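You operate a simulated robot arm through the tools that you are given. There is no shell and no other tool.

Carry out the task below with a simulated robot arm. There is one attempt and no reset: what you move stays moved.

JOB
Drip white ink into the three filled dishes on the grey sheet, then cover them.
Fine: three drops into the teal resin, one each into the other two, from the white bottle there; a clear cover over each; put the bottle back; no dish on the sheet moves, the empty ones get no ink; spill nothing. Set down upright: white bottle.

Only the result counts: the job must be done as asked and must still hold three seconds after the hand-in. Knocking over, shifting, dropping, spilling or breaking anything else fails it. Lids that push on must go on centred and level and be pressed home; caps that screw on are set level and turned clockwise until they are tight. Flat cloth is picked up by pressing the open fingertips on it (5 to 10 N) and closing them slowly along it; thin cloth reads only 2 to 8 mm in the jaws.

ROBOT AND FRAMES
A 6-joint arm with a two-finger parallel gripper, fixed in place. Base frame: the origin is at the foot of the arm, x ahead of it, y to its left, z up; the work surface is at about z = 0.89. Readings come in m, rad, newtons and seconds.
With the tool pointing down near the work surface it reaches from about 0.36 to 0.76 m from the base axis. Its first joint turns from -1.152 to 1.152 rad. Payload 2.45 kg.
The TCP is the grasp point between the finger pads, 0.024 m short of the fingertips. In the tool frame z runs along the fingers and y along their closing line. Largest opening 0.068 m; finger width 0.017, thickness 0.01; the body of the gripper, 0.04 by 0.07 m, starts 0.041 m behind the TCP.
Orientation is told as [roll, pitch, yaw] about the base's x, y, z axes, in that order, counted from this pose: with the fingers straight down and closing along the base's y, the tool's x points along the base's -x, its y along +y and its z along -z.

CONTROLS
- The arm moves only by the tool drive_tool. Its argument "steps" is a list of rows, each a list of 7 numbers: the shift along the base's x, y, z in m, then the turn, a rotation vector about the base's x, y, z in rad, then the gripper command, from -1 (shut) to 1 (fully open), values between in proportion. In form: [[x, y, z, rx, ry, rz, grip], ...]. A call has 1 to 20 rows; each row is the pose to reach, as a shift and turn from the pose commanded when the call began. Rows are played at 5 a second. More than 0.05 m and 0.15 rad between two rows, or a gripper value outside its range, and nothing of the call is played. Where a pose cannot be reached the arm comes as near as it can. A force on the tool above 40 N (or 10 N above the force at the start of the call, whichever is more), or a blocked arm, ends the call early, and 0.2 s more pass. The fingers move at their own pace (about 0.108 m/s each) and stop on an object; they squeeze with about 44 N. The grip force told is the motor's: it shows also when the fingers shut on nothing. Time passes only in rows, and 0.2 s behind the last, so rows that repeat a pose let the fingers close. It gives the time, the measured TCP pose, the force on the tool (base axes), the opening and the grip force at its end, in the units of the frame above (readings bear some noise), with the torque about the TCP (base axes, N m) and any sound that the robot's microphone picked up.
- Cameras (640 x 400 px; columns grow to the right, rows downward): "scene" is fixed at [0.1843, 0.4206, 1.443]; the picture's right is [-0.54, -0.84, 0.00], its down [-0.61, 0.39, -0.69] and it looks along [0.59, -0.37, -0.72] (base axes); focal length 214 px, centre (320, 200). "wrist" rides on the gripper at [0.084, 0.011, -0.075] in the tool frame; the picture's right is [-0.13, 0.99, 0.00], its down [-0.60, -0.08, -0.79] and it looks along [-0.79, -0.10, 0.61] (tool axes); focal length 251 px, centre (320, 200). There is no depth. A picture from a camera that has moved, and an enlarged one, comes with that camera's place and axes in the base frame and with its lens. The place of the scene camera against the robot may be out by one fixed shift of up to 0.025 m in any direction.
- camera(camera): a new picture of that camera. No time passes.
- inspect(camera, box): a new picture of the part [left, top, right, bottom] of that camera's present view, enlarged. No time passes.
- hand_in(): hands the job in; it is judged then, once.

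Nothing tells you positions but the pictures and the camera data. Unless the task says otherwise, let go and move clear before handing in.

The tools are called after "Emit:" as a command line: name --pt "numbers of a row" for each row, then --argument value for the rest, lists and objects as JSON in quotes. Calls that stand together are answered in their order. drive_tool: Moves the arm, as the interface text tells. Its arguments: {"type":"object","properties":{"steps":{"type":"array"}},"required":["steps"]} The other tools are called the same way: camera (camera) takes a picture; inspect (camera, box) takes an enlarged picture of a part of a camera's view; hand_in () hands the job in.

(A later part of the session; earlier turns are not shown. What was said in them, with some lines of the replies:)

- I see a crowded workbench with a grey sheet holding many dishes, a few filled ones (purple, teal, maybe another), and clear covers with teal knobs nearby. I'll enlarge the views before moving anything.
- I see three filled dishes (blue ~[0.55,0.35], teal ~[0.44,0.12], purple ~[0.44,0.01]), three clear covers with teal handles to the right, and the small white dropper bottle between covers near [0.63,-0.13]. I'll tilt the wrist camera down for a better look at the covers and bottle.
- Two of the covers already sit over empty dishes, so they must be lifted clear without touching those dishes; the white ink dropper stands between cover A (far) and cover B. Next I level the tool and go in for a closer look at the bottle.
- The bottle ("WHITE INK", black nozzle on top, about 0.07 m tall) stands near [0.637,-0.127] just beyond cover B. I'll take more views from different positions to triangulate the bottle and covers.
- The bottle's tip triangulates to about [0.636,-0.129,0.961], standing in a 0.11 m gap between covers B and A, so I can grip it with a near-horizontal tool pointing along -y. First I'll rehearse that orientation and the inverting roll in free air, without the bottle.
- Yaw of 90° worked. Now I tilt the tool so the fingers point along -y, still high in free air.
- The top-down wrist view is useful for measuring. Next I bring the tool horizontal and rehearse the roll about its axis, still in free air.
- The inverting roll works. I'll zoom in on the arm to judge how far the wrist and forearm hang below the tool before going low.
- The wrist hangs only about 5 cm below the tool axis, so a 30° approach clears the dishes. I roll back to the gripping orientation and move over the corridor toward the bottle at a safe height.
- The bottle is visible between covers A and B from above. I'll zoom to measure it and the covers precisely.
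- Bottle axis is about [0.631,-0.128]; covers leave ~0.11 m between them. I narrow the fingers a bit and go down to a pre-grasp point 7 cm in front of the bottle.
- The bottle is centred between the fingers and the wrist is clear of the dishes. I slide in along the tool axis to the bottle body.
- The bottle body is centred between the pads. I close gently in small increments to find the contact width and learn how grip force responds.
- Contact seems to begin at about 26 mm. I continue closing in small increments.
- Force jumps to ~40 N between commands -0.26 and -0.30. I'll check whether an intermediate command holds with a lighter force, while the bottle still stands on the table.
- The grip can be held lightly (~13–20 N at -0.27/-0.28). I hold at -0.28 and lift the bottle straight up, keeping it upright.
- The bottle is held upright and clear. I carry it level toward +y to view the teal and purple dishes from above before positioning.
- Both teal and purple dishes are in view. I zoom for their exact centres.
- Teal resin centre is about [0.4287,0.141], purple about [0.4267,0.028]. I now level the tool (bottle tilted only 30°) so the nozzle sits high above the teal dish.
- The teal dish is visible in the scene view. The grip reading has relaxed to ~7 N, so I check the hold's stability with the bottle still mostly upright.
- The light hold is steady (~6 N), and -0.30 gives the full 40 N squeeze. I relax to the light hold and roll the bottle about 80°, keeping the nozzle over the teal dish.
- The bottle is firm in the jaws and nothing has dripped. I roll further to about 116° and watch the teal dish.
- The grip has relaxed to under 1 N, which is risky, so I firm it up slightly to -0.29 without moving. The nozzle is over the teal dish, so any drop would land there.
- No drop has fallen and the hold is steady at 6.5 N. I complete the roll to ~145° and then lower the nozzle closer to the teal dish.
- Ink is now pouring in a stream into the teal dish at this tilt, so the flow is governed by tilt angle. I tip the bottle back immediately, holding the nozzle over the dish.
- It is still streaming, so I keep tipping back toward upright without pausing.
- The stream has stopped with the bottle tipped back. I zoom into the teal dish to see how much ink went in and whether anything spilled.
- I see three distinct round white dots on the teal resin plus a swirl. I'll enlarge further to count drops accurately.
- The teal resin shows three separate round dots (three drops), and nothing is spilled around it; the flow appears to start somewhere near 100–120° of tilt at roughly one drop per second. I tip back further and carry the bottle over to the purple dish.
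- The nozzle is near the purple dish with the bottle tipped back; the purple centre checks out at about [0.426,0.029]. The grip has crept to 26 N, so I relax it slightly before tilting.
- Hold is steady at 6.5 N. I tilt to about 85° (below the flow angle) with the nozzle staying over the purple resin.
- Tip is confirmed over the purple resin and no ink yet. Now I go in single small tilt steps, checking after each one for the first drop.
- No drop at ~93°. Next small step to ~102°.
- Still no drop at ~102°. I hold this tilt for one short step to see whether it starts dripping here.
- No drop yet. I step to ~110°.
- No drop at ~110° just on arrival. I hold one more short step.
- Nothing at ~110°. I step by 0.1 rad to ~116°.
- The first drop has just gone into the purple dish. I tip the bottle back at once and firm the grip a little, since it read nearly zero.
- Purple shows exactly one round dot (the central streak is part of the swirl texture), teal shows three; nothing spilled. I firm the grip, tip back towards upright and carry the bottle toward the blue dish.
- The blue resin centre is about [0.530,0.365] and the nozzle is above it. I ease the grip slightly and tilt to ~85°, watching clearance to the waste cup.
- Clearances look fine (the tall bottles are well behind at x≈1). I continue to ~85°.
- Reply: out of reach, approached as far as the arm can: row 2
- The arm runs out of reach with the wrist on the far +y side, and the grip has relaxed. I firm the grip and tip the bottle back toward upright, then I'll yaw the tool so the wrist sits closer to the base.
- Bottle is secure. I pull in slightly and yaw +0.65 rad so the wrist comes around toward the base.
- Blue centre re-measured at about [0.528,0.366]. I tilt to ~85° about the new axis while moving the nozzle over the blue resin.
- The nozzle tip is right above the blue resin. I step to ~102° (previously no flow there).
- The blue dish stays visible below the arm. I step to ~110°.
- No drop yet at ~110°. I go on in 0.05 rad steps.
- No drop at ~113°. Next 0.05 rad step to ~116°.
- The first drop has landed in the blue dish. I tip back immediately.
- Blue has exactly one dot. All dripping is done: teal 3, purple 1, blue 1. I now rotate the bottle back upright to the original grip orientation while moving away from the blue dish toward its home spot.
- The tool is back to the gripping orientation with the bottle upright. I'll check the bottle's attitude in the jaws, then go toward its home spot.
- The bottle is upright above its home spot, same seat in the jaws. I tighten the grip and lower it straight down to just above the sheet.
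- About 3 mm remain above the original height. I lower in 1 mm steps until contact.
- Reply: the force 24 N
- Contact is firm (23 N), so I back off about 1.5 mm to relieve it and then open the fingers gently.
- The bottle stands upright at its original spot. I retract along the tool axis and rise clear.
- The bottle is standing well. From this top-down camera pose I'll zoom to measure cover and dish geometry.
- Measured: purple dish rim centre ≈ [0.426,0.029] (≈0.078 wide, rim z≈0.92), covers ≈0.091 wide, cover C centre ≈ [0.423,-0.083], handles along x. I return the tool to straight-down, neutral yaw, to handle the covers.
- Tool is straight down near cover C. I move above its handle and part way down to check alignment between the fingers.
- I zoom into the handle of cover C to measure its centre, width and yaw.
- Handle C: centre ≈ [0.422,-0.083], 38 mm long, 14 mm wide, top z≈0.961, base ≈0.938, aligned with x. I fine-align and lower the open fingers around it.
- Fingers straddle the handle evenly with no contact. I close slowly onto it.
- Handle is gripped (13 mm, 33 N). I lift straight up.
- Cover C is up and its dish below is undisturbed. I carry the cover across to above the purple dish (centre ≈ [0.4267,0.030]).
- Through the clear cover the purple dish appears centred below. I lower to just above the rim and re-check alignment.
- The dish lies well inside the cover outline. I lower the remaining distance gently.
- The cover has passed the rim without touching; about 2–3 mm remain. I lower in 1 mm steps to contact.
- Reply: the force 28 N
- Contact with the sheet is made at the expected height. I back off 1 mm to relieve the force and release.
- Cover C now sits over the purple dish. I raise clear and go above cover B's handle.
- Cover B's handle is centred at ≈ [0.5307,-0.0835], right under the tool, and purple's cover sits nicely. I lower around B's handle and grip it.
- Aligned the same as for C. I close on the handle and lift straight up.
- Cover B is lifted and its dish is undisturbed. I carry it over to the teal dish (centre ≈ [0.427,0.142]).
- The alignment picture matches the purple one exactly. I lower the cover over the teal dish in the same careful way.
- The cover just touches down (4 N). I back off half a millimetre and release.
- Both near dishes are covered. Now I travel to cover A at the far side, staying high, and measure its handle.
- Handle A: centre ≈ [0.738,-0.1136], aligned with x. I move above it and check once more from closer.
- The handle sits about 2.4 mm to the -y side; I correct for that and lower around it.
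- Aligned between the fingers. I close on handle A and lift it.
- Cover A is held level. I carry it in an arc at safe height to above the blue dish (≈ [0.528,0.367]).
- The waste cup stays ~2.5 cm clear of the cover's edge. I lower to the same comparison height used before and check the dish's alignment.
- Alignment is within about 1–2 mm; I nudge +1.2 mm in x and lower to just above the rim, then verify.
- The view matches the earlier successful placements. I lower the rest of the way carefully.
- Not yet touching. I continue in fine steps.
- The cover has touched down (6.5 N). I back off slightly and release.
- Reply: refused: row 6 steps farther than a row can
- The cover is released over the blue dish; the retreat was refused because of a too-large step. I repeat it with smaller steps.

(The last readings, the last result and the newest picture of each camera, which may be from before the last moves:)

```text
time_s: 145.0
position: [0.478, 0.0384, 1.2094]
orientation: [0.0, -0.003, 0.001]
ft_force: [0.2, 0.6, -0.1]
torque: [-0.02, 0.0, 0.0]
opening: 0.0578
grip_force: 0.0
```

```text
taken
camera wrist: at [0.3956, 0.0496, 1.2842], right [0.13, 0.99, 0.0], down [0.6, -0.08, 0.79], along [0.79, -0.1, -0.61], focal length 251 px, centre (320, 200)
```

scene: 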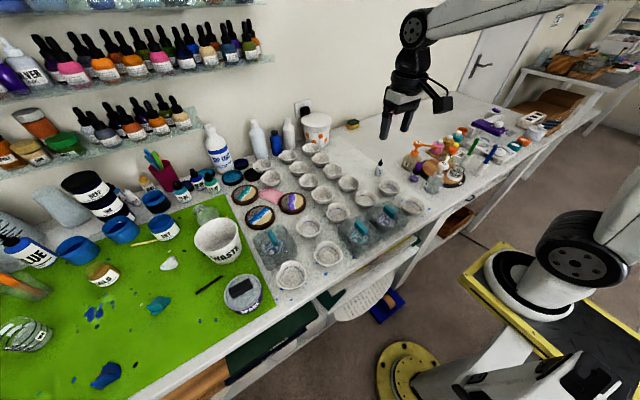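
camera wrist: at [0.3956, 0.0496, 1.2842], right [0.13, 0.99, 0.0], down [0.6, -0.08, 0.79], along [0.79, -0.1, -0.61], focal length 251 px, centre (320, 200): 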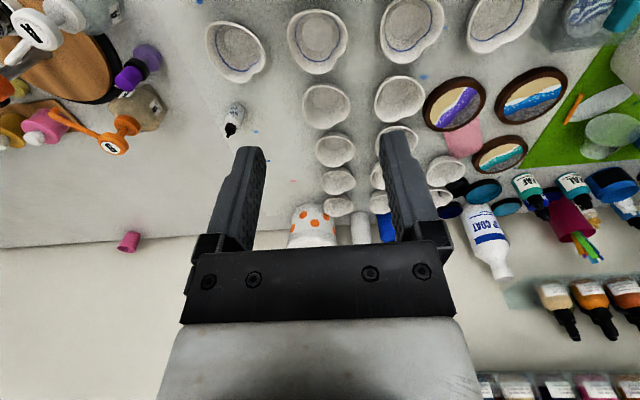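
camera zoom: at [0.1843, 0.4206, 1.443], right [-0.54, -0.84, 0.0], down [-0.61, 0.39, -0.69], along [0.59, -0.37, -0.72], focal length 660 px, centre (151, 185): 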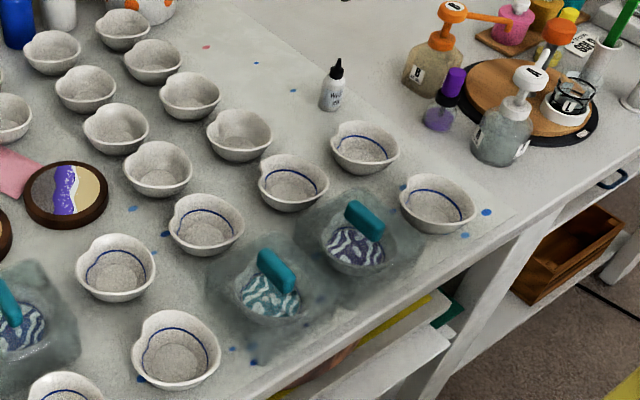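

All three filled dishes are covered, the bottle is upright and the arm is clear. I do a final comparison with the starting view and look at each cover's seating.

Emit:
inspect --camera "scene" --box '[340, 135, 440, 225]'

Emit:
inspect --camera "scene" --box '[220, 120, 420, 300]'

Emit:
inspect --camera "scene" --box '[340, 195, 410, 255]'

```text
4.44 times, centred on (390, 180) of scene
camera zoom: at [0.1843, 0.4206, 1.443], right [-0.54, -0.84, 0.0], down [-0.61, 0.39, -0.69], along [0.59, -0.37, -0.72], focal length 953 px, centre (9, 289)
```

zoom: 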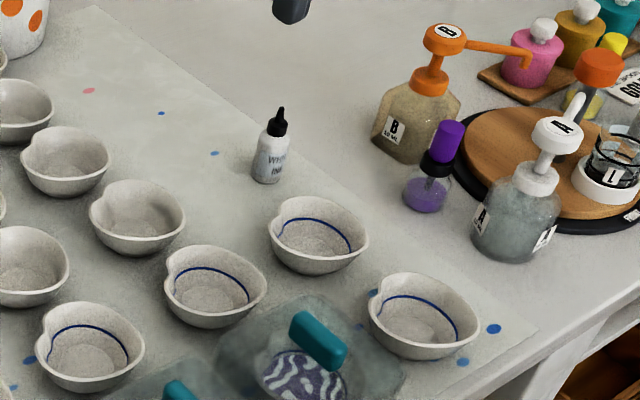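

```text
2.22 times, centred on (320, 210) of scene
camera zoom: at [0.1843, 0.4206, 1.443], right [-0.54, -0.84, 0.0], down [-0.61, 0.39, -0.69], along [0.59, -0.37, -0.72], focal length 477 px, centre (320, 178)
```

zoom: 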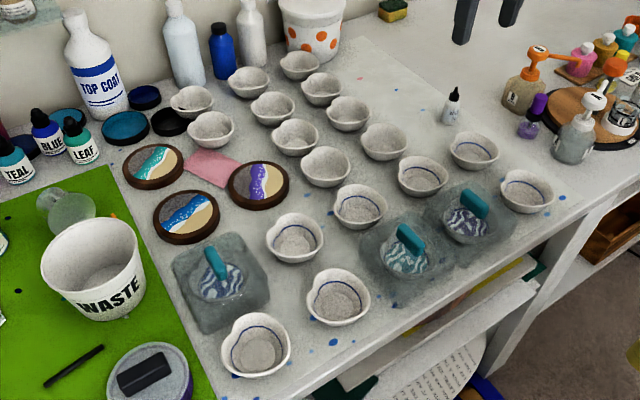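

```text
6.67 times, centred on (375, 225) of scene
camera zoom: at [0.1843, 0.4206, 1.443], right [-0.54, -0.84, 0.0], down [-0.61, 0.39, -0.69], along [0.59, -0.37, -0.72], focal length 1430 px, centre (-47, 33)
```

zoom: 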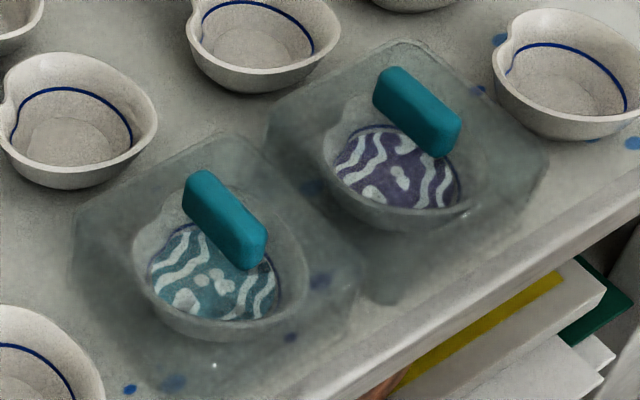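

The three filled dishes are covered, and no spills or shifted dishes show in the final pictures. I counted three drops in teal, one in purple and one in blue; the empty dishes are clean and the white bottle is upright at its original spot. The gripper is empty and clear, so I hand in the job.

Emit:
hand_in

```text
The job is handed in.
```

I handed the job in with all three filled dishes inked and covered. It is judged at hand-in and I have no result back, so what follows is from my last camera views.

- **Ink:** I counted three white dots in the teal resin, one in the purple and one in the blue. Ink came out of the bottle faster than I expected over the teal. I tipped it back as soon as I saw the stream, and it stopped at three dots. None of the empty dishes got any ink, and I saw no spills.
- **Covers:** Each filled dish has a clear cover standing flat on the sheet around it. Two of the covers were already over empty dishes, so those two dishes are now uncovered. No dish appears to have moved.
- **Bottle:** The white bottle is upright, back where it started to within a couple of millimetres.

The gripper was empty and clear of everything at hand-in.
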